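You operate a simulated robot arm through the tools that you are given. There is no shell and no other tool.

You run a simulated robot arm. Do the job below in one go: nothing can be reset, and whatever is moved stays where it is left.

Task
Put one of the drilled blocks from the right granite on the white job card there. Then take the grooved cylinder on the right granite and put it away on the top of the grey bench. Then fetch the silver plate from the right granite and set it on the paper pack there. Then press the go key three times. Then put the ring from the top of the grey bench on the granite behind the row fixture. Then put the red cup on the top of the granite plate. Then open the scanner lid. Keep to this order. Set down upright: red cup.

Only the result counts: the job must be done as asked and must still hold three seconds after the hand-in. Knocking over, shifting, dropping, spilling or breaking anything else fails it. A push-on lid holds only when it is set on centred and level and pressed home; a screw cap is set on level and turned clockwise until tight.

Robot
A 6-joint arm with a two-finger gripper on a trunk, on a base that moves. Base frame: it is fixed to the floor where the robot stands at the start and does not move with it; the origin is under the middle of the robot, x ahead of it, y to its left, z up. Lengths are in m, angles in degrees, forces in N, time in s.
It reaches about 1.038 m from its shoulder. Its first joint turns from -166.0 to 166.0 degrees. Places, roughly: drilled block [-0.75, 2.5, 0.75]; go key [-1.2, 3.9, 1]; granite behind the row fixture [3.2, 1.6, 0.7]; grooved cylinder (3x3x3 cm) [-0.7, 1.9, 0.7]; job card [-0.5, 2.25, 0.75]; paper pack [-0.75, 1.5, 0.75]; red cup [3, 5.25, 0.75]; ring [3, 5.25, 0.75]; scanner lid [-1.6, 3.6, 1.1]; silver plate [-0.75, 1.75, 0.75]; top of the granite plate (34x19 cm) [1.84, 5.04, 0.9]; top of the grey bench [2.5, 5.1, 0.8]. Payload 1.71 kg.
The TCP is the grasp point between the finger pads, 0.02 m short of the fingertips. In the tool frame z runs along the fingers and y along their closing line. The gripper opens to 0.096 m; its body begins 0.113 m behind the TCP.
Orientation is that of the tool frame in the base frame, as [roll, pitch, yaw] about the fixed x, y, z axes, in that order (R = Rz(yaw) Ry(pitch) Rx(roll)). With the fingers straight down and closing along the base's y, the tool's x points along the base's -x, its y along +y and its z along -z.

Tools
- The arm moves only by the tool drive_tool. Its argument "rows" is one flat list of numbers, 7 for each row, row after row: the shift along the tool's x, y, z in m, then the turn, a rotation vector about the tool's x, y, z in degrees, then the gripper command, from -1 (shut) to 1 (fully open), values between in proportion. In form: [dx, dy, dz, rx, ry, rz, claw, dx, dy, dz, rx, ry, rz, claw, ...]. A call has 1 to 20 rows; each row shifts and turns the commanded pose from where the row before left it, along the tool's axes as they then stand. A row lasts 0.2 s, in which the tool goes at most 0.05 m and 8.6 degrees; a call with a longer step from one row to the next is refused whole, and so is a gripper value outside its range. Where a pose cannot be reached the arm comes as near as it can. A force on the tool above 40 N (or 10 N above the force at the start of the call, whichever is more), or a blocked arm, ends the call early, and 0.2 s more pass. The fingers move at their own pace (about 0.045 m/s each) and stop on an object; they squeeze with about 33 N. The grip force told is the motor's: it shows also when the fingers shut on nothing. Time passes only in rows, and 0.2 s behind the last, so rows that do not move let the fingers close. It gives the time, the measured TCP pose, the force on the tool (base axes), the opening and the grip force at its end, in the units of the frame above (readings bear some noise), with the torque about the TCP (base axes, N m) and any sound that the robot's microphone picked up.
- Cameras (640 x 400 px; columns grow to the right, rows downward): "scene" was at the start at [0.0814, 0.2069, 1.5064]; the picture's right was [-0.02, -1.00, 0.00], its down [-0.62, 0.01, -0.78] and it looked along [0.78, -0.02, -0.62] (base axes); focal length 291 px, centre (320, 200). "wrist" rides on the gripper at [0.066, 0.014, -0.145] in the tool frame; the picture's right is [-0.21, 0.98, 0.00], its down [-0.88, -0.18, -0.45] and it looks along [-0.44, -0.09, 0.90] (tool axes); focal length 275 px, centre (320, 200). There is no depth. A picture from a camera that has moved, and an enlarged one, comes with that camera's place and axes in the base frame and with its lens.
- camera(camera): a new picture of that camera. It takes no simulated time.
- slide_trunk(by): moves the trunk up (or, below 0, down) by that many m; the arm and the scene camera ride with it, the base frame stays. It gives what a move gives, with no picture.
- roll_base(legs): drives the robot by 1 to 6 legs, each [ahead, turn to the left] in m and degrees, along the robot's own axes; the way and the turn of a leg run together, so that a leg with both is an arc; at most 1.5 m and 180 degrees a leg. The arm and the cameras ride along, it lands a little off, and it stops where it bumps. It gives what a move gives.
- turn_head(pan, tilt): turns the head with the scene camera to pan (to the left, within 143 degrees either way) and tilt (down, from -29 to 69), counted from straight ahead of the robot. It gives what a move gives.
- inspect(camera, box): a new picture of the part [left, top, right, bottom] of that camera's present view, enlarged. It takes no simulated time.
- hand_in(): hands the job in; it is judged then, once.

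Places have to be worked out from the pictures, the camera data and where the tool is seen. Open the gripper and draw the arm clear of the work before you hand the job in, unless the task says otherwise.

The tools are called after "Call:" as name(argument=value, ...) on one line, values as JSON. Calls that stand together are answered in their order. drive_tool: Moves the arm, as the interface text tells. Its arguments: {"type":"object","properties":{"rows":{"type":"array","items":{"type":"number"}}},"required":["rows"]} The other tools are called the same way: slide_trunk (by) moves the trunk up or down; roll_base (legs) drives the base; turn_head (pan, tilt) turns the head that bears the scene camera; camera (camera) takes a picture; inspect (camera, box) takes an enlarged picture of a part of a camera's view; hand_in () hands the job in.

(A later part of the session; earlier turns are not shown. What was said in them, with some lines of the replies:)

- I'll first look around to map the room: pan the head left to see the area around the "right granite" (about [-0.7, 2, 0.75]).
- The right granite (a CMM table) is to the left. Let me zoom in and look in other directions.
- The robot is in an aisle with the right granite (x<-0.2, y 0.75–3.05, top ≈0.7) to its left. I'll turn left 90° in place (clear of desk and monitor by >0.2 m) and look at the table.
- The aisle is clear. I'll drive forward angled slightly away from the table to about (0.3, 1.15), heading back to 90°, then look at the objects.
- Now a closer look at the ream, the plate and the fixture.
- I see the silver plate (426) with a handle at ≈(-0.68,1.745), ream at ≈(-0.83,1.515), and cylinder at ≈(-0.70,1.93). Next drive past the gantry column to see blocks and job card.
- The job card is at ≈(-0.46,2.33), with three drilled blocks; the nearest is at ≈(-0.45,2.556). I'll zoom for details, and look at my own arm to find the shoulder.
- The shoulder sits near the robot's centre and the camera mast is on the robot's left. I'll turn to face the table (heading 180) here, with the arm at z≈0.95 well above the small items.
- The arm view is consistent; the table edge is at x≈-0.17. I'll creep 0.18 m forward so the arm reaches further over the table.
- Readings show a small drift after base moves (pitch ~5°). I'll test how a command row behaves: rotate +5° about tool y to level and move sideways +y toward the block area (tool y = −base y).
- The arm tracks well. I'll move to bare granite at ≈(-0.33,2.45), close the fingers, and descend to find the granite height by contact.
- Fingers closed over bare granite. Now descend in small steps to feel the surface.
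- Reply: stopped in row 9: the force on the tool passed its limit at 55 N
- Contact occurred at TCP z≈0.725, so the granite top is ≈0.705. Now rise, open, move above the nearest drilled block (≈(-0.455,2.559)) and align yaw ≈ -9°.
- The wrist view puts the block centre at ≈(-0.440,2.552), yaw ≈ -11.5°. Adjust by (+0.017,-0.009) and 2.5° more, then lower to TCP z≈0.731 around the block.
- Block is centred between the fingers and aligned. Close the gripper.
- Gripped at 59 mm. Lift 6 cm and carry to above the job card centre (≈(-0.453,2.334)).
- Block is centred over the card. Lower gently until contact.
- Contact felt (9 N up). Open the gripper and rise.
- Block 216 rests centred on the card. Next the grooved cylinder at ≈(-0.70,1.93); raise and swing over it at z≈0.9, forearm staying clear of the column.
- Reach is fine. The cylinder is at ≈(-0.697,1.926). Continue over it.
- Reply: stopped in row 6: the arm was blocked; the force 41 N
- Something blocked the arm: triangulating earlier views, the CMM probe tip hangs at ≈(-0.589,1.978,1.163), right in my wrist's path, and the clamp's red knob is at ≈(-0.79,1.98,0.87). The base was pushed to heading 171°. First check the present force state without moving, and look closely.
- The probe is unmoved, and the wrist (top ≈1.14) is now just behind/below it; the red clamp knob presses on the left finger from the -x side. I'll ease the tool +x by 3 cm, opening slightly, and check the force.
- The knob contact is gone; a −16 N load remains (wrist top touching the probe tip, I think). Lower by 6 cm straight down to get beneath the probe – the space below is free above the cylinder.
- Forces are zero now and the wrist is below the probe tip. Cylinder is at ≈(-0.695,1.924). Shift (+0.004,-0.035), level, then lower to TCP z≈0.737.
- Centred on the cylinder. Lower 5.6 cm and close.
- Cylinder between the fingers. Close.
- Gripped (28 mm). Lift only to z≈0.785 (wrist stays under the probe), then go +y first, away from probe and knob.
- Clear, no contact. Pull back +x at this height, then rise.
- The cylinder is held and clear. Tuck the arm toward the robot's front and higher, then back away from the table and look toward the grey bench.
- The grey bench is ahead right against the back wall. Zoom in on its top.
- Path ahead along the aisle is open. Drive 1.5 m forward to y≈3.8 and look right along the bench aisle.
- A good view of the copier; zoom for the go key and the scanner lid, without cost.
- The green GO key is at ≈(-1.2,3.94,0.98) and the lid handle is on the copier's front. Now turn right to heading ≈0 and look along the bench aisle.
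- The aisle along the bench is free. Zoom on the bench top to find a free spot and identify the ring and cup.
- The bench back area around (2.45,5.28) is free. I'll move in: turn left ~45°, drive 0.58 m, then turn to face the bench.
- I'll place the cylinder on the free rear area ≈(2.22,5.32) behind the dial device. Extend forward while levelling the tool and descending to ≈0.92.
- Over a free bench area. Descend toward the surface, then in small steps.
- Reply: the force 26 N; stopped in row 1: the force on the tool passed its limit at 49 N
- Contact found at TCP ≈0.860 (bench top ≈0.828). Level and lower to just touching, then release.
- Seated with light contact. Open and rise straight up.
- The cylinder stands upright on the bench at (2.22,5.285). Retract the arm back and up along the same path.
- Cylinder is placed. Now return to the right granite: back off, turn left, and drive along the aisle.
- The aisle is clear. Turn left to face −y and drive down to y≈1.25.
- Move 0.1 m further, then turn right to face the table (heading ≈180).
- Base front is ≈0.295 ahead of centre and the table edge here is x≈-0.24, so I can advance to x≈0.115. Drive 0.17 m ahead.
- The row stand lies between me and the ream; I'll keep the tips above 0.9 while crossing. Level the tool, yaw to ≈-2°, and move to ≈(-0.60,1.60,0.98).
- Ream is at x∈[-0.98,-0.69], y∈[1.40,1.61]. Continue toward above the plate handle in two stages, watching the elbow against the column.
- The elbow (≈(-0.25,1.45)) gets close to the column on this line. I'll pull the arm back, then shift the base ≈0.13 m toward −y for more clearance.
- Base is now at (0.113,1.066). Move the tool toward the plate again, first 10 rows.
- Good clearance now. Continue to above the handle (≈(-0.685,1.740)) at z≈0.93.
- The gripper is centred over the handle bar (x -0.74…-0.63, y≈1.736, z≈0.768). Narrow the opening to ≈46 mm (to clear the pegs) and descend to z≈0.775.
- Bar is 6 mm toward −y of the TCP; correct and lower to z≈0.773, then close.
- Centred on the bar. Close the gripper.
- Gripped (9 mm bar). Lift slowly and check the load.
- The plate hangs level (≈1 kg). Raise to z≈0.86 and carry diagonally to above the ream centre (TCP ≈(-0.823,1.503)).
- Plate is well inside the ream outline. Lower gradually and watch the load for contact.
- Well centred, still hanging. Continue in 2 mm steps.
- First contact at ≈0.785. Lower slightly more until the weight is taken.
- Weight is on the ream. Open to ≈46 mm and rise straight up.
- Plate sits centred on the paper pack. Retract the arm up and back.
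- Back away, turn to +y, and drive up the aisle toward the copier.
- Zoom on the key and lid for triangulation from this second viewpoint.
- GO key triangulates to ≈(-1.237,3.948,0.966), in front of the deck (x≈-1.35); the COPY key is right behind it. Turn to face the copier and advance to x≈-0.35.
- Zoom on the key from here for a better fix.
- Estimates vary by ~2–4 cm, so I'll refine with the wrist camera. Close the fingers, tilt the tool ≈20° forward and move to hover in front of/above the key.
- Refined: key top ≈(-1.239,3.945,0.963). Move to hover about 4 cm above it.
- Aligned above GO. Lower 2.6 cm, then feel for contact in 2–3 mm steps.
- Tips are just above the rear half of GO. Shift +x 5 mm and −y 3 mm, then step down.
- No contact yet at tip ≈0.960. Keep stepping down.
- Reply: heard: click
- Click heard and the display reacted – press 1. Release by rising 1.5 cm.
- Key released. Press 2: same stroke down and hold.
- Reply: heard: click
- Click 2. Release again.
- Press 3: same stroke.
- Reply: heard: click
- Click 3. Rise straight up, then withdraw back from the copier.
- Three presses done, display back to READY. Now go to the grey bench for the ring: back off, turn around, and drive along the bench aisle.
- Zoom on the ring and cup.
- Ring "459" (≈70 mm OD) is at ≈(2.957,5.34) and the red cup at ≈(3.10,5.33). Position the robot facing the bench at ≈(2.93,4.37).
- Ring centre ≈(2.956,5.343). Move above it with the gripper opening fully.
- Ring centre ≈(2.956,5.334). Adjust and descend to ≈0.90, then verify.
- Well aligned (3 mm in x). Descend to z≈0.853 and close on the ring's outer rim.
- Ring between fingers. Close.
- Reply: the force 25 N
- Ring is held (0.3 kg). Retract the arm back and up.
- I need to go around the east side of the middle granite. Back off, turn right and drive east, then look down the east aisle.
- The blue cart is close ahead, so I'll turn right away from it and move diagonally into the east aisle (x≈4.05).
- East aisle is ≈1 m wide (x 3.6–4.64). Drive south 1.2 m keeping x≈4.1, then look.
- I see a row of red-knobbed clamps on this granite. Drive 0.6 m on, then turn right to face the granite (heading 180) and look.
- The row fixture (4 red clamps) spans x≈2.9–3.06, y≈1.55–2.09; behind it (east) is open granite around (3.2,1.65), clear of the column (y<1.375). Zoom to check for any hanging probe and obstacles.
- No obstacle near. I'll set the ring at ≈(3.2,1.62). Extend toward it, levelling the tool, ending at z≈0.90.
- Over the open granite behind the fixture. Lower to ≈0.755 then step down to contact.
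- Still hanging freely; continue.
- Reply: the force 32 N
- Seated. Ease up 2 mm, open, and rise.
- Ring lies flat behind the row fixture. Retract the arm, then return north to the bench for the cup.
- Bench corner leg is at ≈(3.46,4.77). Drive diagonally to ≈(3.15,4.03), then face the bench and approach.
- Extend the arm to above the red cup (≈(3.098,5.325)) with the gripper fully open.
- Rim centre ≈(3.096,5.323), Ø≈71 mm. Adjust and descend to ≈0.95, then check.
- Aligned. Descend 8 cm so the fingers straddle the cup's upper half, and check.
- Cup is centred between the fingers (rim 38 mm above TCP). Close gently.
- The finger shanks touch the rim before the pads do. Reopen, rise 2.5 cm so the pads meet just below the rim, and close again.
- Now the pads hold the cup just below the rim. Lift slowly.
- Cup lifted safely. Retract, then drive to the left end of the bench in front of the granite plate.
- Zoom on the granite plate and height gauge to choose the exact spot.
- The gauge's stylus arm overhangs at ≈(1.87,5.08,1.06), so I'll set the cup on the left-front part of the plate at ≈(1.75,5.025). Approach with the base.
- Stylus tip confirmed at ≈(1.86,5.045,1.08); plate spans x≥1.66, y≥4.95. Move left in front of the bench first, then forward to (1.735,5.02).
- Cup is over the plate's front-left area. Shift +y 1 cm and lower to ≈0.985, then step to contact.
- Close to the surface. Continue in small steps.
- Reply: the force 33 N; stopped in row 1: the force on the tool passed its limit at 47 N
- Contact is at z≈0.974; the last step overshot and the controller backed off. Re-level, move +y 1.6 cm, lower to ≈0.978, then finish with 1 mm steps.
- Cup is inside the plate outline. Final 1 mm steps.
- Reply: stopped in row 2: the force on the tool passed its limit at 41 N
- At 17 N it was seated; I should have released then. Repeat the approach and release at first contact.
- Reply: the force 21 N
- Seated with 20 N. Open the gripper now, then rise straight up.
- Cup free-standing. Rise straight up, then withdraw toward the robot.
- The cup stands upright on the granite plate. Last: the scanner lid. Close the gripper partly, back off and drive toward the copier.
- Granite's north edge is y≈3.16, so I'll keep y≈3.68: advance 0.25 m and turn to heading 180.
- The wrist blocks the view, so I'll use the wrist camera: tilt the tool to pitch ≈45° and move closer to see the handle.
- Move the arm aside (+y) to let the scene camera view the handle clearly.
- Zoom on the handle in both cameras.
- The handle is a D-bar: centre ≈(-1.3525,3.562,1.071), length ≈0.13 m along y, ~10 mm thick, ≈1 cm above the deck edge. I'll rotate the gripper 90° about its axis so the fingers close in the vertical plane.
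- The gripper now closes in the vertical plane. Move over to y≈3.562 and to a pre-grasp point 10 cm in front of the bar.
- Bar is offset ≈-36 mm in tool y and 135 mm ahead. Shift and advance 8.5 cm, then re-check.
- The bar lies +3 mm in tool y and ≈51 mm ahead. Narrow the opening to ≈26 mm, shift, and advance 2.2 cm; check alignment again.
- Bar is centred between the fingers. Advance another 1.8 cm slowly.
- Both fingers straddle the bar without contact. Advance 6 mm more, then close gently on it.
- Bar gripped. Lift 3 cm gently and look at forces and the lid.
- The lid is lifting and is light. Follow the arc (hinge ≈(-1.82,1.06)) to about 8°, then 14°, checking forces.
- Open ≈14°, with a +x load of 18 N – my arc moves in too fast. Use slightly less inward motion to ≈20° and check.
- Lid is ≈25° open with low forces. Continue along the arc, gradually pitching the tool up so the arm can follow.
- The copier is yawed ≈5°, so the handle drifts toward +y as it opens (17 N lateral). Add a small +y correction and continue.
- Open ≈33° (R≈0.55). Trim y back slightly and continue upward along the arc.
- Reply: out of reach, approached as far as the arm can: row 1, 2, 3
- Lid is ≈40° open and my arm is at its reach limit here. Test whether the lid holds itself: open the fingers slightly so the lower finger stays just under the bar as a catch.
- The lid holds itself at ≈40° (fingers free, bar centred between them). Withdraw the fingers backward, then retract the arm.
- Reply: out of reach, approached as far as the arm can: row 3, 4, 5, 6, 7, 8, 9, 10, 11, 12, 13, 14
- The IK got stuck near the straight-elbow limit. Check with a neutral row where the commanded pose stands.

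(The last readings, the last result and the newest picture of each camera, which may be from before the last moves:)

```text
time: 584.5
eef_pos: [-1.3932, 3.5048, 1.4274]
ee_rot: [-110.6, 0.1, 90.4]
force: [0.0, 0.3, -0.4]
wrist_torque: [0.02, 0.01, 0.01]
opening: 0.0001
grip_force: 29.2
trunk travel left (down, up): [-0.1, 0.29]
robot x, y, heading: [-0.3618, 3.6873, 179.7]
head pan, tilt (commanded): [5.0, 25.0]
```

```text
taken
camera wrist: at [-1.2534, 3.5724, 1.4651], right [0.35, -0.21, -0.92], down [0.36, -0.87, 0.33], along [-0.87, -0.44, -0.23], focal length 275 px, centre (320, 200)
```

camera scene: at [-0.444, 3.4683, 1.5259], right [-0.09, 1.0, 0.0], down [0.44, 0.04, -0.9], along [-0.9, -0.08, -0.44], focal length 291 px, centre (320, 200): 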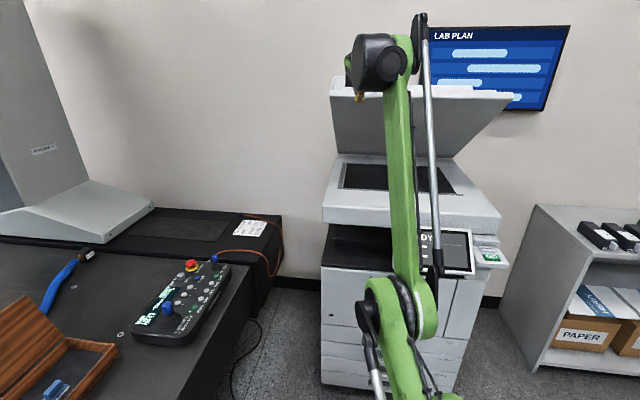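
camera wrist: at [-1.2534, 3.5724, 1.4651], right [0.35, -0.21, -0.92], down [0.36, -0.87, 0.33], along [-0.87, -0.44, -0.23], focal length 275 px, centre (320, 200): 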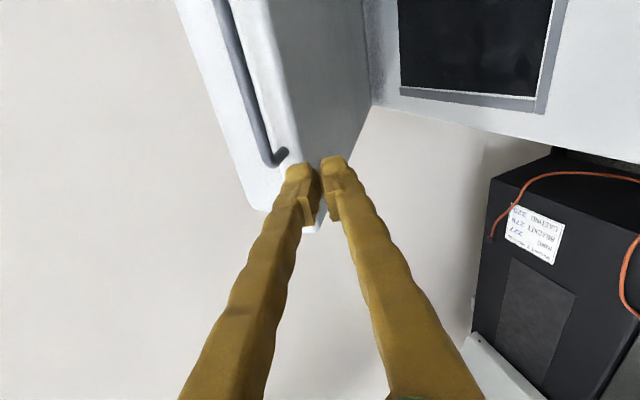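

No flag now; the elbow is near straight (singular). Try a tangential move straight down to let the elbow bend.

Call:
drive_tool(rows=[0, 0.0187, 0.007, 0, 0, 0, -1, 0, 0.0187, 0.007, 0, 0, 0, -1, 0, 0, 0, 0, 0, 0, -1])

Call:
camera(camera="scene")

```text
time: 585.2
eef_pos: [-1.404, 3.5029, 1.3922]
ee_rot: [-110.6, 0.2, 90.4]
force: [0.8, -0.5, 0.0]
wrist_torque: [0.03, 0.05, -0.01]
opening: 0.0
grip_force: 29.3
out of reach, approached as far as the arm can: row 1, 2
trunk travel left (down, up): [-0.1, 0.29]
robot x, y, heading: [-0.3579, 3.6836, 180.3]
head pan, tilt (commanded): [5.0, 25.0]
```

```text
taken
camera scene: at [-0.4442, 3.4683, 1.5259], right [-0.09, 1.0, 0.0], down [0.44, 0.04, -0.9], along [-0.9, -0.08, -0.44], focal length 291 px, centre (320, 200)
```

scene: 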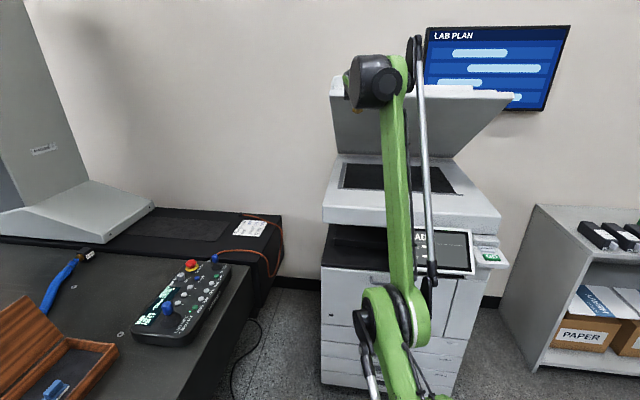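

The motion down works partly. Now reverse the pitch (back toward 45°) while going down, as on the way up.

Call:
drive_tool(rows=[0, 0.02, 0.006, -5, 0, 0, -1, 0, 0.02, 0.006, -5, 0, 0, -1, 0, 0.02, 0.008, -5, 0, 0, -1, 0, 0.02, 0.01, -5, 0, 0, -1, 0, 0, 0, 0, 0, 0, -1])

Call:
camera(camera="scene")

```text
time: 586.5
eef_pos: [-1.39, 3.5048, 1.3078]
ee_rot: [-130.7, 0.0, 90.5]
force: [0.0, 0.7, -0.1]
wrist_torque: [-0.02, 0.02, 0.01]
opening: 0.0
grip_force: 29.2
trunk travel left (down, up): [-0.1, 0.29]
robot x, y, heading: [-0.358, 3.6861, 179.9]
head pan, tilt (commanded): [5.0, 25.0]
```

```text
taken
camera scene: at [-0.4441, 3.4683, 1.5259], right [-0.09, 1.0, 0.0], down [0.44, 0.04, -0.9], along [-0.9, -0.08, -0.44], focal length 291 px, centre (320, 200)
```

scene: 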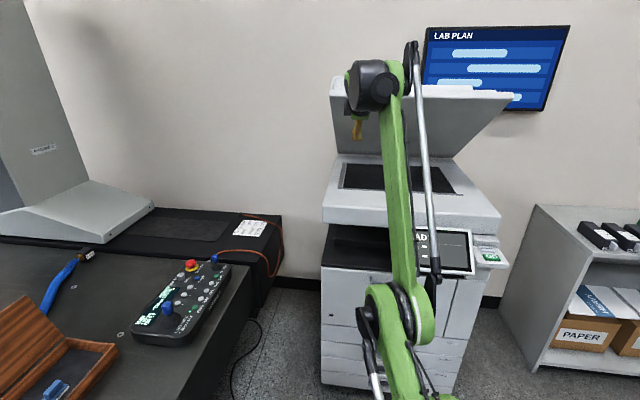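

Back in a good configuration. Now pull straight back (+x) in small rows.

Call:
drive_tool(rows=[0, 0.0196, -0.0227, 0, 0, 0, -1, 0, 0.0196, -0.0227, 0, 0, 0, -1, 0, 0.0196, -0.0227, 0, 0, 0, -1, 0, 0, 0, 0, 0, 0, -1])

Call:
camera(camera="scene")

```text
time: 587.5
eef_pos: [-1.3556, 3.4944, 1.3219]
ee_rot: [-130.5, 0.0, 90.2]
force: [-0.3, -0.8, 0.0]
wrist_torque: [0.01, 0.03, -0.02]
opening: 0.0
grip_force: 29.1
out of reach, approached as far as the arm can: row 2, 3
trunk travel left (down, up): [-0.1, 0.29]
robot x, y, heading: [-0.3592, 3.6863, 179.8]
head pan, tilt (commanded): [5.0, 25.0]
```

```text
taken
camera scene: at [-0.4436, 3.4683, 1.5259], right [-0.09, 1.0, 0.0], down [0.44, 0.04, -0.9], along [-0.9, -0.08, -0.44], focal length 291 px, centre (320, 200)
```

scene: 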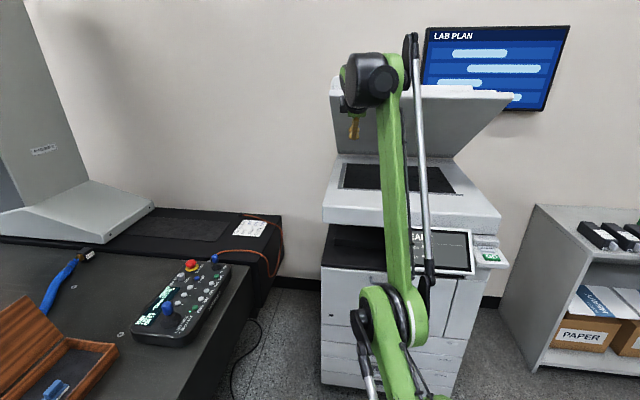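

Still near-straight. Move down along the earlier ascent path (y back to ≈3.56) to force the elbow to bend.

Call:
drive_tool(rows=[0.01, 0.019, 0.0163, 0, 0, 0, -1, 0.01, 0.019, 0.0163, 0, 0, 0, -1, 0.01, 0.019, 0.0163, 0, 0, 0, -1, 0.01, 0.019, 0.0163, 0, 0, 0, -1, 0, 0, 0, 0, 0, 0, -1])

Call:
camera(camera="scene")

```text
time: 588.6
eef_pos: [-1.3818, 3.5279, 1.2267]
ee_rot: [-130.7, 0.1, 90.3]
force: [-0.4, 0.0, -0.2]
wrist_torque: [0.02, -0.02, -0.02]
opening: 0.0
grip_force: 29.2
out of reach, approached as far as the arm can: row 1, 2, 3, 4
trunk travel left (down, up): [-0.1, 0.29]
robot x, y, heading: [-0.3598, 3.6842, 180.1]
head pan, tilt (commanded): [5.0, 25.0]
```

```text
taken
camera scene: at [-0.444, 3.4684, 1.5259], right [-0.09, 1.0, 0.0], down [0.44, 0.04, -0.9], along [-0.9, -0.08, -0.44], focal length 291 px, centre (320, 200)
```

scene: 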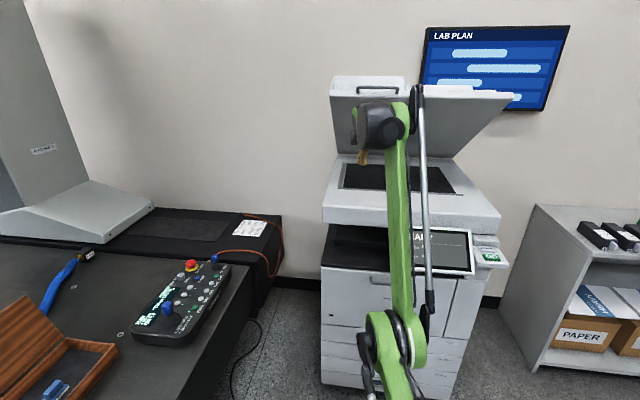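

The arm is stuck near-straight; I'll back the base 0.35 m (pulls the tool clear of the copier), then unfold the arm in free space.

Call:
roll_base(legs=[[-0.35, 0]])

Call:
drive_tool(rows=[0, 0.026, 0.0283, 0, 0, 0, -1, 0, 0.026, 0.0283, 0, 0, 0, -1, 0, 0.026, 0.0283, 0, 0, 0, -1, 0, 0, 0, 0, 0, 0, -1])

Call:
camera(camera="scene")

```text
time: 591.6
eef_pos: [-1.022, 3.5249, 1.2269]
ee_rot: [-130.7, 0.2, 90.5]
force: [-0.3, 0.8, 0.3]
wrist_torque: [0.0, 0.01, -0.03]
opening: 0.0
grip_force: 29.6
trunk travel left (down, up): [-0.1, 0.29]
robot x, y, heading: [-0.0011, 3.6863, -180.0]
head pan, tilt (commanded): [5.0, 25.0]
```

```text
time: 592.6
eef_pos: [-1.0662, 3.5151, 1.2032]
ee_rot: [-130.0, 0.1, 90.3]
force: [-0.7, 0.5, 0.2]
wrist_torque: [0.0, 0.02, -0.02]
opening: 0.0
grip_force: 29.0
out of reach, approached as far as the arm can: row 1, 2, 3
trunk travel left (down, up): [-0.1, 0.29]
robot x, y, heading: [-0.001, 3.6854, -180.1]
head pan, tilt (commanded): [5.0, 25.0]
```

```text
taken
camera scene: at [-0.0841, 3.4678, 1.5259], right [-0.09, 1.0, 0.0], down [0.44, 0.04, -0.9], along [-0.9, -0.08, -0.44], focal length 291 px, centre (320, 200)
```

scene: 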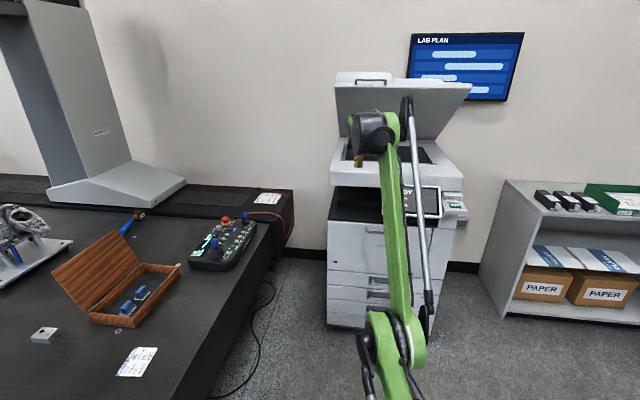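

The lid stays open by itself. Break the straight-elbow singularity by pitching the tool toward horizontal (moves the wrist down/back).

Call:
drive_tool(rows=[0, 0, 0, 8, 0, 0, -1, 0, 0, 0, 8, 0, 0, -1, 0, 0, 0, 8, 0, 0, -1, 0, 0, 0, 8, 0, 0, -1, 0, 0, 0, 8, 0, 0, -1, 0, 0, 0, 0, 0, 0, -1])

Call:
camera(camera="scene")

```text
time: 594.0
eef_pos: [-1.1578, 3.4976, 1.3314]
ee_rot: [-91.3, 0.0, 90.3]
force: [-0.4, 0.8, -0.2]
wrist_torque: [0.03, -0.01, 0.0]
opening: 0.0
grip_force: 29.5
out of reach, approached as far as the arm can: row 1, 2, 3, 4, 5
trunk travel left (down, up): [-0.1, 0.29]
robot x, y, heading: [0.0002, 3.6824, -180.0]
head pan, tilt (commanded): [5.0, 25.0]
```

```text
taken
camera scene: at [-0.0839, 3.4678, 1.5259], right [-0.09, 1.0, 0.0], down [0.44, 0.04, -0.9], along [-0.9, -0.08, -0.44], focal length 291 px, centre (320, 200)
```

scene: 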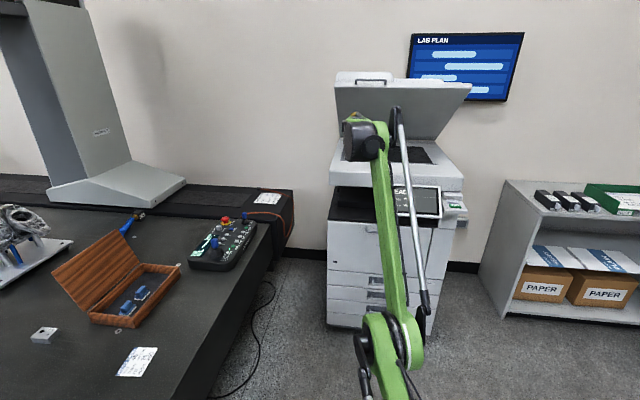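

Only the wrist moved. Probe which directions are available: try +y 5 cm, then down 5 cm.

Call:
drive_tool(rows=[0.025, 0, 0, 0, 0, 0, -1, 0.025, 0, 0, 0, 0, 0, -1, 0, 0, 0, 0, 0, 0, -1])

Call:
drive_tool(rows=[0, 0.025, 0, 0, 0, 0, -1, 0, 0.025, 0, 0, 0, 0, -1, 0, 0, 0, 0, 0, 0, -1])

Call:
drive_tool(rows=[0, 0, -0.02, 0, 0, 0, -1, 0, 0, -0.02, 0, 0, 0, -1, 0, 0, 0, 0, 0, 0, -1])

```text
time: 594.8
eef_pos: [-1.1635, 3.5465, 1.3391]
ee_rot: [-90.0, 0.2, 90.6]
force: [0.2, -0.2, 0.2]
wrist_torque: [0.0, -0.01, 0.0]
opening: 0.0
grip_force: 29.7
out of reach, approached as far as the arm can: row 1
trunk travel left (down, up): [-0.1, 0.29]
robot x, y, heading: [-0.0044, 3.6837, -180.0]
head pan, tilt (commanded): [5.0, 25.0]
```

```text
time: 595.6
eef_pos: [-1.1901, 3.5426, 1.316]
ee_rot: [-90.1, 0.1, 90.5]
force: [-0.2, 0.0, -1.1]
wrist_torque: [-0.05, -0.01, 0.03]
opening: 0.0
grip_force: 29.3
out of reach, approached as far as the arm can: row 1, 2
trunk travel left (down, up): [-0.1, 0.29]
robot x, y, heading: [0.0045, 3.6852, -180.1]
head pan, tilt (commanded): [5.0, 25.0]
```

```text
time: 596.4
eef_pos: [-1.167, 3.5402, 1.3371]
ee_rot: [-90.0, 0.1, 90.5]
force: [1.1, -0.5, -0.4]
wrist_torque: [-0.02, 0.01, -0.02]
opening: 0.0002
grip_force: 29.0
out of reach, approached as far as the arm can: row 1, 2
trunk travel left (down, up): [-0.1, 0.29]
robot x, y, heading: [-0.0019, 3.683, -180.0]
head pan, tilt (commanded): [5.0, 25.0]
```

The wrist only slides on a sphere (elbow locked straight). Back the base another 0.4 m for room, then sweep the arm down tangentially to flex the elbow.

Call:
roll_base(legs=[[-0.4, 0]])

Call:
drive_tool(rows=[0, 0.03, 0.03, 0, 0, 0, -1, 0, 0.03, 0.03, 0, 0, 0, -1, 0, 0.035, 0.025, 0, 0, 0, -1, 0, 0.035, 0.02, 0, 0, 0, -1, 0, 0.04, 0.015, 0, 0, 0, -1, 0, 0, 0, 0, 0, 0, -1])

Call:
camera(camera="scene")

```text
time: 599.6
eef_pos: [-0.7666, 3.5311, 1.3377]
ee_rot: [-90.0, 0.0, 90.9]
force: [-1.2, -0.5, 0.7]
wrist_torque: [0.0, 0.0, 0.01]
opening: 0.0
grip_force: 29.3
trunk travel left (down, up): [-0.1, 0.29]
robot x, y, heading: [0.3974, 3.6877, -179.7]
head pan, tilt (commanded): [5.0, 25.0]
```

```text
time: 601.0
eef_pos: [-0.8807, 3.5262, 1.195]
ee_rot: [-89.4, 0.1, 90.9]
force: [-0.6, -0.1, 0.1]
wrist_torque: [-0.02, 0.08, 0.01]
opening: 0.0001
grip_force: 29.1
out of reach, approached as far as the arm can: row 1, 4, 5
trunk travel left (down, up): [-0.1, 0.29]
robot x, y, heading: [0.4038, 3.6852, -179.3]
head pan, tilt (commanded): [5.0, 25.0]
```

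```text
taken
camera scene: at [0.3163, 3.4689, 1.5259], right [-0.1, 1.0, 0.0], down [0.44, 0.04, -0.9], along [-0.9, -0.09, -0.44], focal length 291 px, centre (320, 200)
```

scene: 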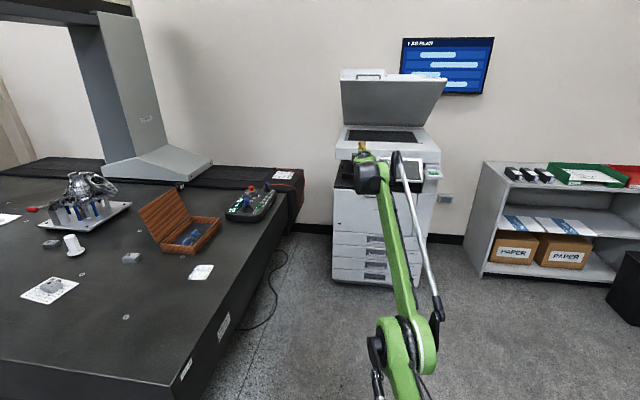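

Gather another point on the arc: sweep further down.

Call:
drive_tool(rows=[0, 0.04, 0.01, 0, 0, 0, -1, 0, 0.04, 0.01, 0, 0, 0, -1, 0, 0.04, 0.005, 0, 0, 0, -1, 0, 0.04, 0, 0, 0, 0, -1, 0, 0.04, 0, 0, 0, 0, -1, 0, 0, 0, 0, 0, 0, -1])

Call:
camera(camera="scene")

```text
time: 602.4
eef_pos: [-0.9199, 3.5222, 1.0024]
ee_rot: [-89.1, 0.1, 90.9]
force: [1.2, 0.6, 1.7]
wrist_torque: [-0.01, -0.22, 0.03]
opening: 0.0001
grip_force: 28.7
out of reach, approached as far as the arm can: row 1, 2, 3
trunk travel left (down, up): [-0.1, 0.29]
robot x, y, heading: [0.3992, 3.6863, -179.5]
head pan, tilt (commanded): [5.0, 25.0]
```

```text
taken
camera scene: at [0.3215, 3.4689, 1.5265], right [-0.1, 1.0, 0.0], down [0.43, 0.04, -0.9], along [-0.9, -0.09, -0.43], focal length 291 px, centre (320, 200)
```

scene: 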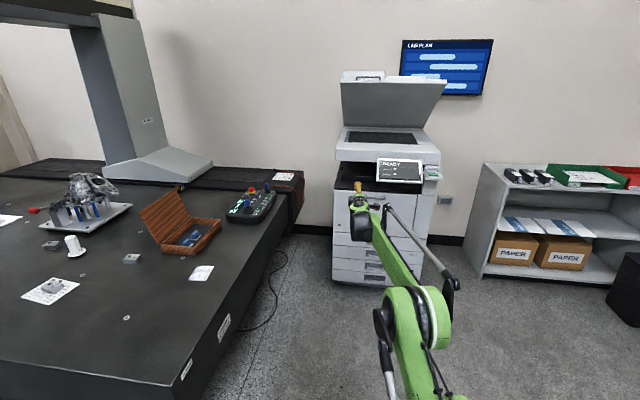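

Last rows were reachable. Try pulling straight back now.

Call:
drive_tool(rows=[0, 0, -0.03, 0, 0, 0, -1, 0, 0, -0.03, 0, 0, 0, -1, 0, 0, -0.03, 0, 0, 0, -1, 0, 0, 0, 0, 0, 0, -1])

Call:
camera(camera="scene")

```text
time: 603.4
eef_pos: [-0.8329, 3.5245, 0.9992]
ee_rot: [-89.3, 0.1, 90.9]
force: [0.3, -1.0, -0.2]
wrist_torque: [0.0, -0.04, 0.0]
opening: 0.0
grip_force: 29.4
trunk travel left (down, up): [-0.1, 0.29]
robot x, y, heading: [0.3991, 3.6854, -179.5]
head pan, tilt (commanded): [5.0, 25.0]
```

```text
taken
camera scene: at [0.3172, 3.4689, 1.5259], right [-0.1, 1.0, 0.0], down [0.43, 0.04, -0.9], along [-0.9, -0.09, -0.44], focal length 291 px, centre (320, 200)
```

scene: 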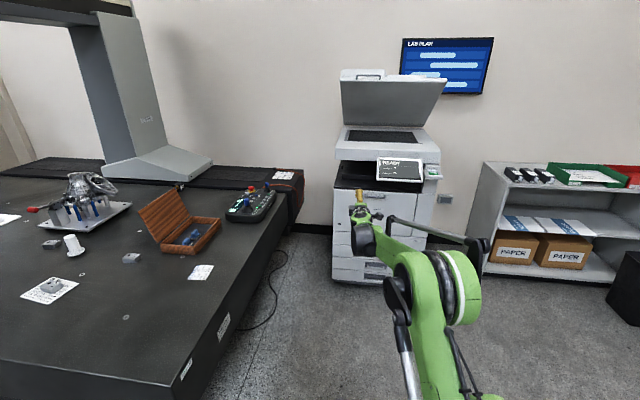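

The arm bends normally again. Retract further (keeping the tool horizontal) before raising the trunk.

Call:
drive_tool(rows=[0, 0, -0.045, 0, 0, 0, -1, 0, 0, -0.045, 0, 0, 0, -1, 0, 0, -0.045, 0, 0, 0, -1, 0, 0, -0.045, 0, 0, 0, -1, 0, 0, -0.045, 0, 0, 0, -1, 0, 0, -0.045, 0, 0, 0, -1, 0, 0, -0.045, 0, 0, 0, -1, 0, 0, -0.045, 0, 0, 0, -1, 0, 0, 0, 0, 0, 0, -1])

Call:
slide_trunk(by=0.28)

Call:
camera(camera="scene")

```text
time: 605.4
eef_pos: [-0.4739, 3.5309, 0.9928]
ee_rot: [-89.2, 0.1, 91.0]
force: [0.4, 0.6, 0.4]
wrist_torque: [-0.01, 0.02, 0.0]
opening: 0.0
grip_force: 29.3
trunk travel left (down, up): [-0.1, 0.29]
robot x, y, heading: [0.4016, 3.6884, -179.5]
head pan, tilt (commanded): [5.0, 25.0]
```

```text
time: 608.3
eef_pos: [-0.4752, 3.5306, 1.2735]
ee_rot: [-89.2, 0.1, 91.0]
force: [0.4, 0.1, 0.0]
wrist_torque: [0.01, 0.01, -0.02]
opening: 0.0001
grip_force: 29.6
trunk travel left (down, up): [-0.38, 0.01]
robot x, y, heading: [0.3976, 3.6864, -179.5]
head pan, tilt (commanded): [5.0, 25.0]
```

```text
taken
camera scene: at [0.3126, 3.4688, 1.8057], right [-0.1, 1.0, 0.0], down [0.43, 0.04, -0.9], along [-0.9, -0.09, -0.44], focal length 291 px, centre (320, 200)
```

scene: 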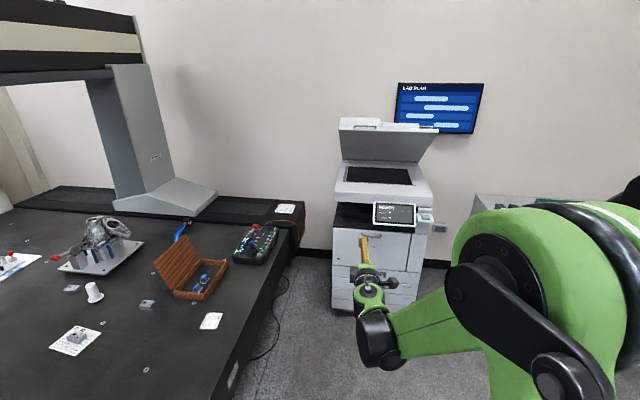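

Trunk raised. Lid still open. Drive forward 0.8 m so the closed fingers come in front of the lid's mouth (TCP ≈(-1.27,3.53,1.27)).

Call:
roll_base(legs=[[0.8, -0.5]])

Call:
camera(camera="scene")

Call:
camera(camera="wrist")

```text
time: 614.0
eef_pos: [-1.2639, 3.511, 1.2724]
ee_rot: [-89.2, 0.1, 91.4]
force: [0.0, -0.6, 0.2]
wrist_torque: [0.01, 0.01, -0.03]
opening: 0.0
grip_force: 29.8
trunk travel left (down, up): [-0.38, 0.01]
robot x, y, heading: [-0.39, 3.6779, -178.8]
head pan, tilt (commanded): [5.0, 25.0]
```

```text
taken
camera scene: at [-0.4754, 3.4576, 1.8058], right [-0.11, 0.99, 0.0], down [0.43, 0.04, -0.9], along [-0.89, -0.1, -0.44], focal length 291 px, centre (320, 200)
```

scene: 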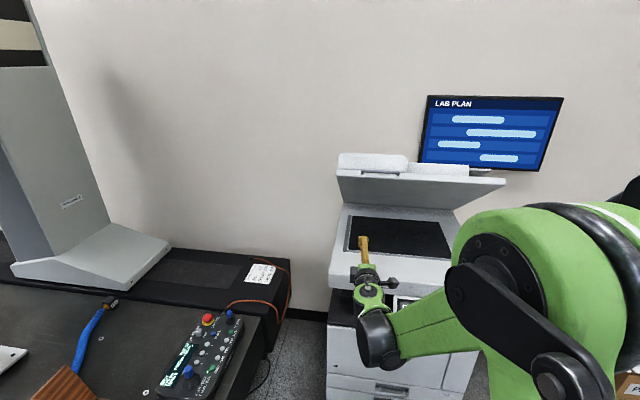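

```text
taken
camera wrist: at [-1.1217, 3.5812, 1.2571], right [-0.01, -0.21, -0.98], down [0.47, -0.86, 0.18], along [-0.88, -0.46, 0.1], focal length 275 px, centre (320, 200)
```

wrist: 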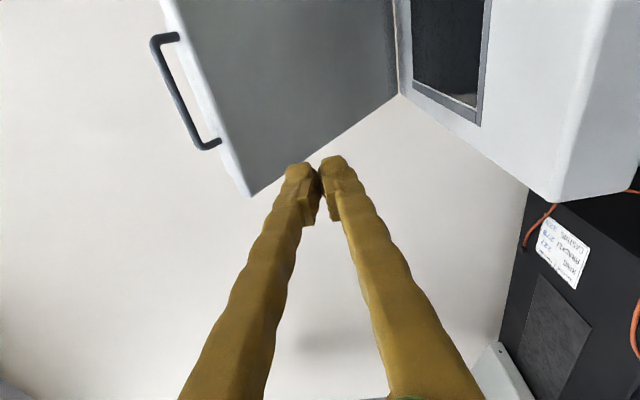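

The closed fingers are in front of the open mouth. Advance the base 0.25 m so the fingers are beneath the lid (still ≈13 cm below it).

Call:
roll_base(legs=[[0.25, -0.5]])

Call:
camera(camera="scene")

Call:
camera(camera="wrist")

```text
time: 616.3
eef_pos: [-1.499, 3.5173, 1.2852]
ee_rot: [-88.4, 0.2, 90.8]
force: [-0.6, 0.2, -0.7]
wrist_torque: [-0.03, -0.04, -0.01]
opening: 0.0
grip_force: 29.9
trunk travel left (down, up): [-0.38, 0.01]
robot x, y, heading: [-0.6434, 3.6703, -179.6]
head pan, tilt (commanded): [5.0, 25.0]
```

```text
taken
camera scene: at [-0.7308, 3.4549, 1.8058], right [-0.1, 1.0, 0.0], down [0.44, 0.04, -0.9], along [-0.9, -0.09, -0.44], focal length 291 px, centre (320, 200)
```

scene: 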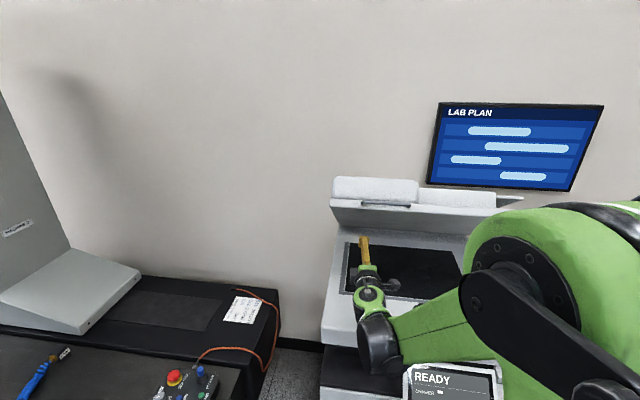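

```text
taken
camera wrist: at [-1.3573, 3.5854, 1.2676], right [-0.02, -0.21, -0.98], down [0.46, -0.87, 0.17], along [-0.89, -0.45, 0.12], focal length 275 px, centre (320, 200)
```

wrist: 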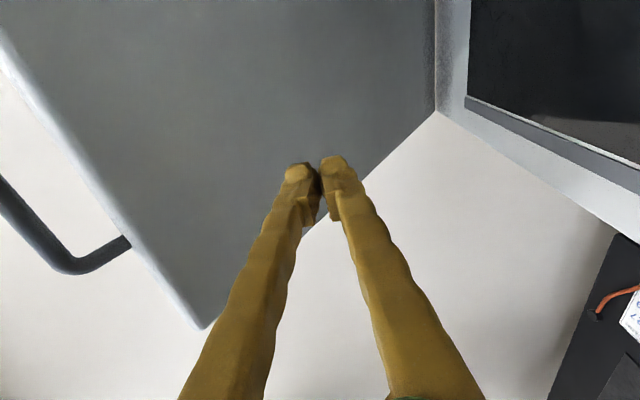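

Fingers are under the lid. Raise/advance toward the underside until contact.

Call:
drive_tool(rows=[0.005, -0.02, 0.02, 0, 0, 0, -1, 0.005, -0.02, 0.02, 0, 0, 0, -1, 0, 0, 0, 0, 0, 0, -1])

Call:
drive_tool(rows=[0, -0.012, 0.008, 0, 0, 0, -1, 0, -0.012, 0.008, 0, 0, 0, -1, 0, 0, 0, 0, 0, 0, -1])

Call:
camera(camera="wrist")

```text
time: 617.1
eef_pos: [-1.518, 3.5282, 1.3384]
ee_rot: [-87.6, 0.2, 91.0]
force: [-1.0, -0.4, 0.5]
wrist_torque: [0.04, 0.04, 0.01]
opening: 0.0
grip_force: 29.6
trunk travel left (down, up): [-0.38, 0.01]
robot x, y, heading: [-0.6443, 3.6693, -179.7]
head pan, tilt (commanded): [5.0, 25.0]
```

```text
time: 617.9
eef_pos: [-1.5328, 3.5265, 1.3645]
ee_rot: [-87.7, 0.2, 91.1]
force: [1.1, 0.3, -2.5]
wrist_torque: [-0.06, -0.03, -0.01]
opening: 0.0
grip_force: 29.9
trunk travel left (down, up): [-0.38, 0.01]
robot x, y, heading: [-0.6474, 3.6697, -179.5]
head pan, tilt (commanded): [5.0, 25.0]
```

```text
taken
camera wrist: at [-1.3898, 3.5946, 1.345], right [-0.04, -0.21, -0.98], down [0.47, -0.87, 0.17], along [-0.88, -0.45, 0.13], focal length 275 px, centre (320, 200)
```

wrist: 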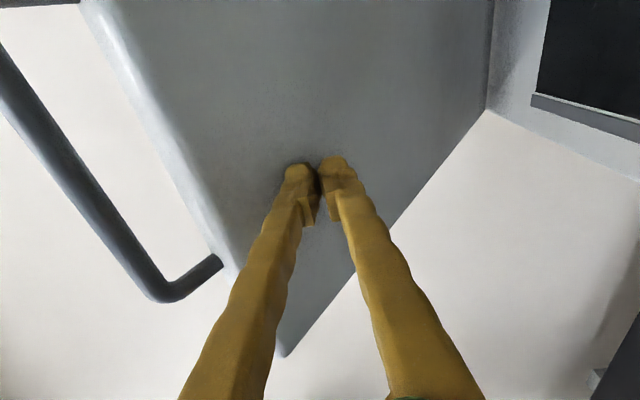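

Contact with the underside begins. Push along the arc in ≈5° steps.

Call:
drive_tool(rows=[0, -0.0146, 0.0148, 0, 0, 0, -1, 0, -0.0146, 0.0148, 0, 0, 0, -1, 0, -0.0134, 0.016, 0, 0, 0, -1, 0, -0.0134, 0.016, 0, 0, 0, -1, 0, 0, 0, 0, 0, 0, -1])

Call:
camera(camera="wrist")

Call:
camera(camera="scene")

```text
time: 619.1
eef_pos: [-1.5933, 3.5252, 1.4224]
ee_rot: [-87.6, 0.2, 91.1]
force: [0.4, -0.4, -1.8]
wrist_torque: [-0.02, -0.06, 0.02]
opening: 0.0001
grip_force: 29.5
trunk travel left (down, up): [-0.38, 0.01]
robot x, y, heading: [-0.6428, 3.6709, -179.5]
head pan, tilt (commanded): [5.0, 25.0]
```

```text
taken
camera wrist: at [-1.4511, 3.5943, 1.4028], right [-0.04, -0.21, -0.98], down [0.47, -0.87, 0.17], along [-0.88, -0.45, 0.13], focal length 275 px, centre (320, 200)
```

wrist: 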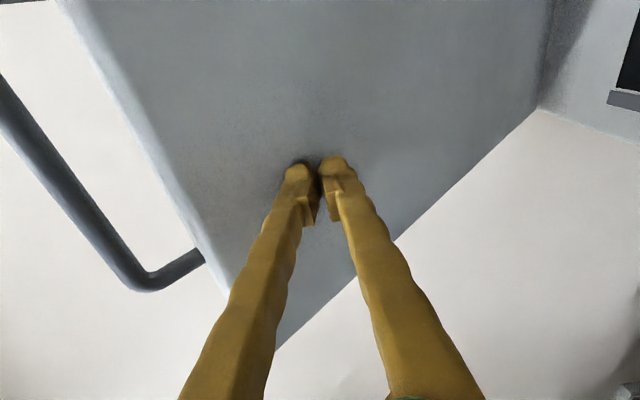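

```text
taken
camera scene: at [-0.731, 3.4549, 1.8058], right [-0.09, 1.0, 0.0], down [0.43, 0.04, -0.9], along [-0.9, -0.09, -0.44], focal length 291 px, centre (320, 200)
```

scene: 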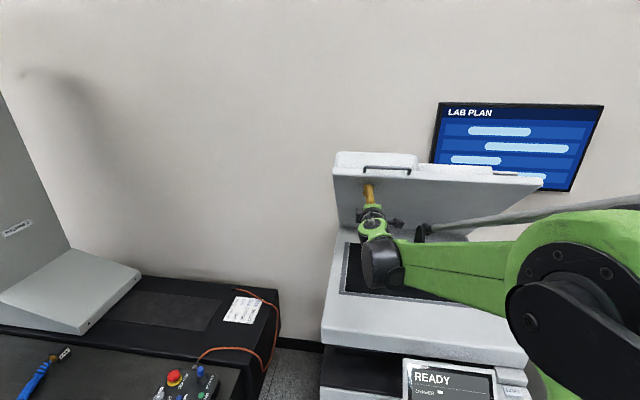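

Lid now ≈50°. Continue pushing along the arc.

Call:
drive_tool(rows=[0, -0.0118, 0.017, 0, 0, 0, -1, 0, -0.0118, 0.017, 0, 0, 0, -1, 0, -0.0103, 0.018, 0, 0, 0, -1, 0, -0.0103, 0.018, 0, 0, 0, -1, 0, 0, 0, 0, 0, 0, -1])

Call:
camera(camera="scene")

```text
time: 620.3
eef_pos: [-1.6625, 3.5243, 1.468]
ee_rot: [-87.6, 0.1, 91.0]
force: [-0.3, 0.6, 0.4]
wrist_torque: [0.04, -0.03, 0.01]
opening: 0.0
grip_force: 29.3
trunk travel left (down, up): [-0.38, 0.01]
robot x, y, heading: [-0.6422, 3.6722, -179.8]
head pan, tilt (commanded): [5.0, 25.0]
```

```text
taken
camera scene: at [-0.7309, 3.455, 1.8059], right [-0.09, 1.0, 0.0], down [0.43, 0.04, -0.9], along [-0.9, -0.09, -0.44], focal length 291 px, centre (320, 200)
```

scene: 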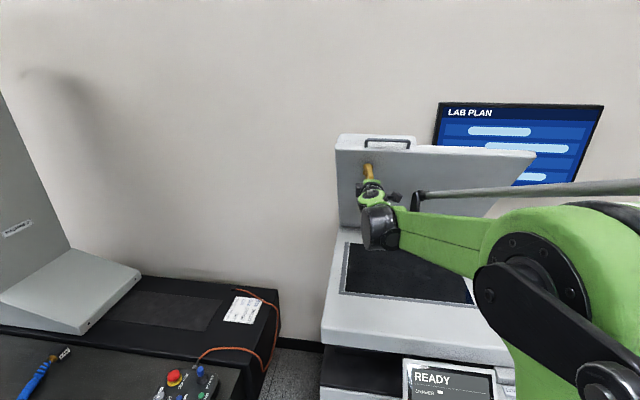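

≈60°. Push further to ≈70°.

Call:
drive_tool(rows=[0, -0.0087, 0.0189, 0, 0, 0, -1, 0, -0.0087, 0.0189, 0, 0, 0, -1, 0, -0.007, 0.0196, 0, 0, 0, -1, 0, -0.007, 0.0196, 0, 0, 0, -1, 0, 0, 0, 0, 0, 0, -1])

Call:
camera(camera="scene")

```text
time: 620.8
eef_pos: [-1.6551, 3.5255, 1.4982]
ee_rot: [-86.6, 0.1, 91.0]
force: [0.1, -0.5, 1.0]
wrist_torque: [0.02, -0.08, 0.02]
opening: 0.0002
grip_force: 29.5
trunk travel left (down, up): [-0.38, 0.01]
robot x, y, heading: [-0.6449, 3.6769, -179.3]
head pan, tilt (commanded): [5.0, 25.0]
stopped in row 2: the force on the tool passed its limit at 83 N (the readings are from after the stop); the commanded pose is now the measured one
```

```text
taken
camera scene: at [-0.7237, 3.4555, 1.8064], right [-0.1, 1.0, 0.0], down [0.43, 0.04, -0.9], along [-0.9, -0.09, -0.43], focal length 291 px, centre (320, 200)
```

scene: 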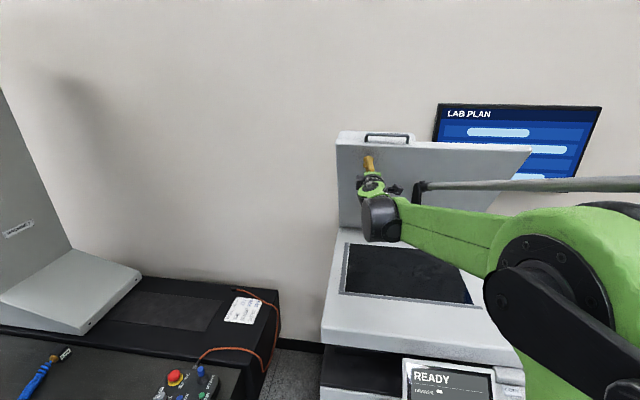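

The lid hit its end stop (≈64°). Withdraw the fingers straight back and check that the lid stays.

Call:
drive_tool(rows=[0, 0.005, -0.02, 0, 0, 0, -1, 0, 0.01, -0.03, 0, 0, 0, -1, 0, 0.01, -0.04, 0, 0, 0, -1, 0, 0.015, -0.04, 0, 0, 0, -1, 0, 0.015, -0.04, 0, 0, 0, -1, 0, 0.015, -0.04, 0, 0, 0, -1, 0, 0.015, -0.04, 0, 0, 0, -1, 0, 0.015, -0.04, 0, 0, 0, -1, 0, 0, -0.04, 0, 0, 0, -1, 0, 0, 0, 0, 0, 0, -1])

Call:
camera(camera="scene")

```text
time: 623.0
eef_pos: [-1.3371, 3.5338, 1.376]
ee_rot: [-86.6, 0.2, 90.9]
force: [0.5, -0.3, -0.1]
wrist_torque: [0.0, 0.03, 0.02]
opening: 0.0001
grip_force: 29.1
trunk travel left (down, up): [-0.38, 0.01]
robot x, y, heading: [-0.646, 3.6696, -179.7]
head pan, tilt (commanded): [5.0, 25.0]
```

```text
taken
camera scene: at [-0.7304, 3.4552, 1.8059], right [-0.09, 1.0, 0.0], down [0.43, 0.04, -0.9], along [-0.9, -0.09, -0.44], focal length 291 px, centre (320, 200)
```

scene: 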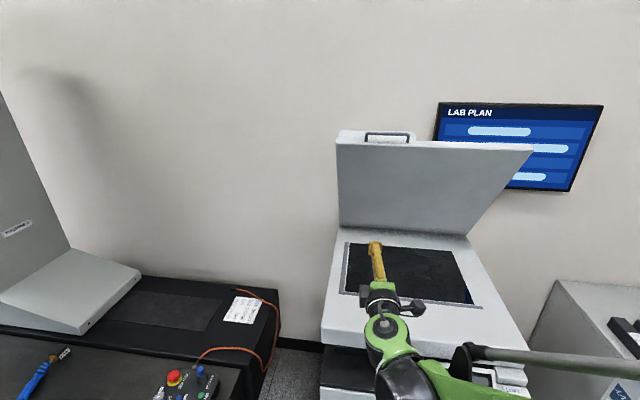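

The lid stays fully open. Back the base away 0.5 m, then open the gripper and inspect everything.

Call:
roll_base(legs=[[-0.6, 0]])

Call:
drive_tool(rows=[0, 0, 0, 0, 0, 0, 1, 0, 0, 0, 0, 0, 0, 1, 0, 0, 0, 0, 0, 0, 1, 0, 0, 0, 0, 0, 0, 1, 0, 0, 0, 0, 0, 0, 1, 0, 0, 0, 0, 0, 0, 1])

Call:
camera(camera="scene")

Call:
turn_head(pan=50, tilt=30)

Call:
camera(camera="scene")

Call:
inspect(camera="scene", box=[100, 100, 500, 380])

```text
time: 627.5
eef_pos: [-0.7332, 3.5392, 1.3767]
ee_rot: [-86.7, 0.1, 90.7]
force: [0.4, 0.1, 0.3]
wrist_torque: [0.0, 0.03, 0.0]
opening: 0.0
grip_force: 29.5
trunk travel left (down, up): [-0.38, 0.01]
robot x, y, heading: [-0.0389, 3.6762, -179.9]
head pan, tilt (commanded): [5.0, 25.0]
```

```text
time: 628.9
eef_pos: [-0.7114, 3.5393, 1.387]
ee_rot: [-85.7, 0.2, 90.8]
force: [0.5, -0.2, -0.1]
wrist_torque: [0.0, -0.03, 0.0]
opening: 0.0958
grip_force: 0.0
trunk travel left (down, up): [-0.38, 0.01]
robot x, y, heading: [-0.0395, 3.6725, -179.6]
head pan, tilt (commanded): [5.0, 25.0]
```

```text
taken
camera scene: at [-0.1231, 3.459, 1.8061], right [-0.09, 1.0, 0.0], down [0.43, 0.04, -0.9], along [-0.9, -0.08, -0.43], focal length 291 px, centre (320, 200)
```

scene: 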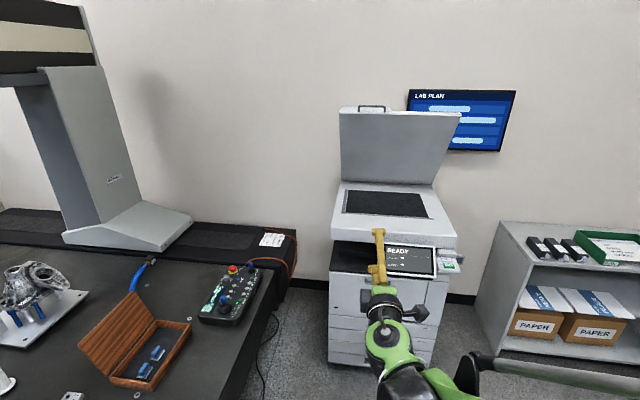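

```text
time: 630.0
eef_pos: [-0.7141, 3.5393, 1.386]
ee_rot: [-86.0, 0.2, 90.8]
force: [-0.4, -0.9, -0.4]
wrist_torque: [0.0, 0.01, 0.0]
opening: 0.0957
grip_force: 0.0
trunk travel left (down, up): [-0.38, 0.01]
robot x, y, heading: [-0.0357, 3.6759, -179.8]
head pan, tilt (commanded): [50.0, 30.0]
```

```text
taken
camera scene: at [-0.0926, 3.3978, 1.7984], right [-0.77, 0.64, -0.01], down [0.33, 0.38, -0.86], along [-0.55, -0.67, -0.51], focal length 291 px, centre (320, 200)
```

scene: 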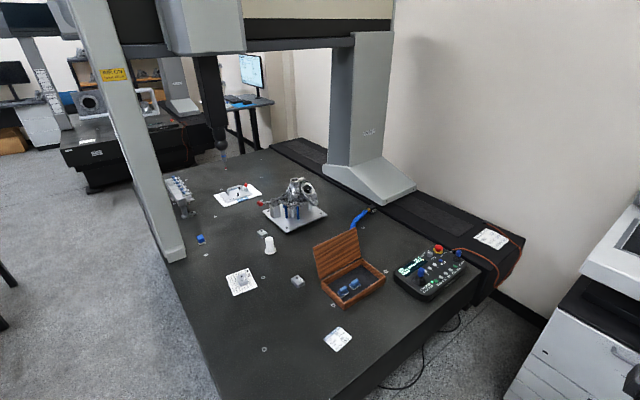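

```text
1.43 times, centred on (300, 240) of scene
camera zoom: at [-0.0926, 3.3978, 1.7984], right [-0.77, 0.64, -0.01], down [0.33, 0.38, -0.86], along [-0.55, -0.67, -0.51], focal length 416 px, centre (349, 143)
```

zoom: 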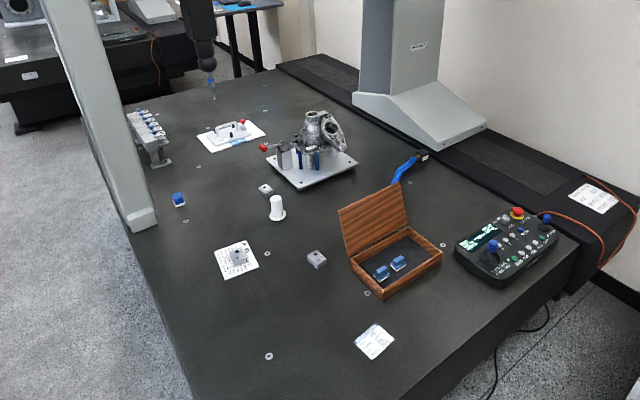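

All checks pass: block on the job card, plate on the paper pack, cylinder, ring and cup placed, three GO presses done, lid open and holding; gripper is open and the arm is clear. Handing in.

Call:
hand_in()

```text
The job is handed in.
```

I did all seven steps in the order you gave and handed the job in. I had one collision, covered below.

1. **Drilled block:** Block 216 sits centred on job card 405.
2. **Grooved cylinder:** It stands upright on a free spot at the back of the grey bench, at about (2.22, 5.29).
3. **Silver plate:** Plate 426 rests centred on the paper pack.
4. **Go key:** I pressed it three times and heard a click each time. The display showed "NOTHING TO PRINT", then went back to READY.
5. **Ring:** Ring 459 lies flat on the granite at about (3.20, 1.62), on the far side of the row fixture as seen from the start position. The fixture's labels face the other way; I took the side that matches your coordinates.
6. **Red cup:** It stands upright on the granite plate, front left, clear of the height gauge.
7. **Scanner lid:** It is open to its end stop, roughly 64°, and stayed there after I let go.

**Collision:** On my first approach to the cylinder, the arm hit something. It was most likely the measuring probe hanging over the right granite, and a finger pressed against a red clamp knob on the casting fixture. This pushed my base about 8° off heading. From later pictures, the probe and fixture had not moved beyond measuring error, and I rerouted below the probe.

I did not go back to look at the bench or the ring after the last two steps. Those placements are as seen when I set them down. The gripper is open and the arm is clear of the copier.
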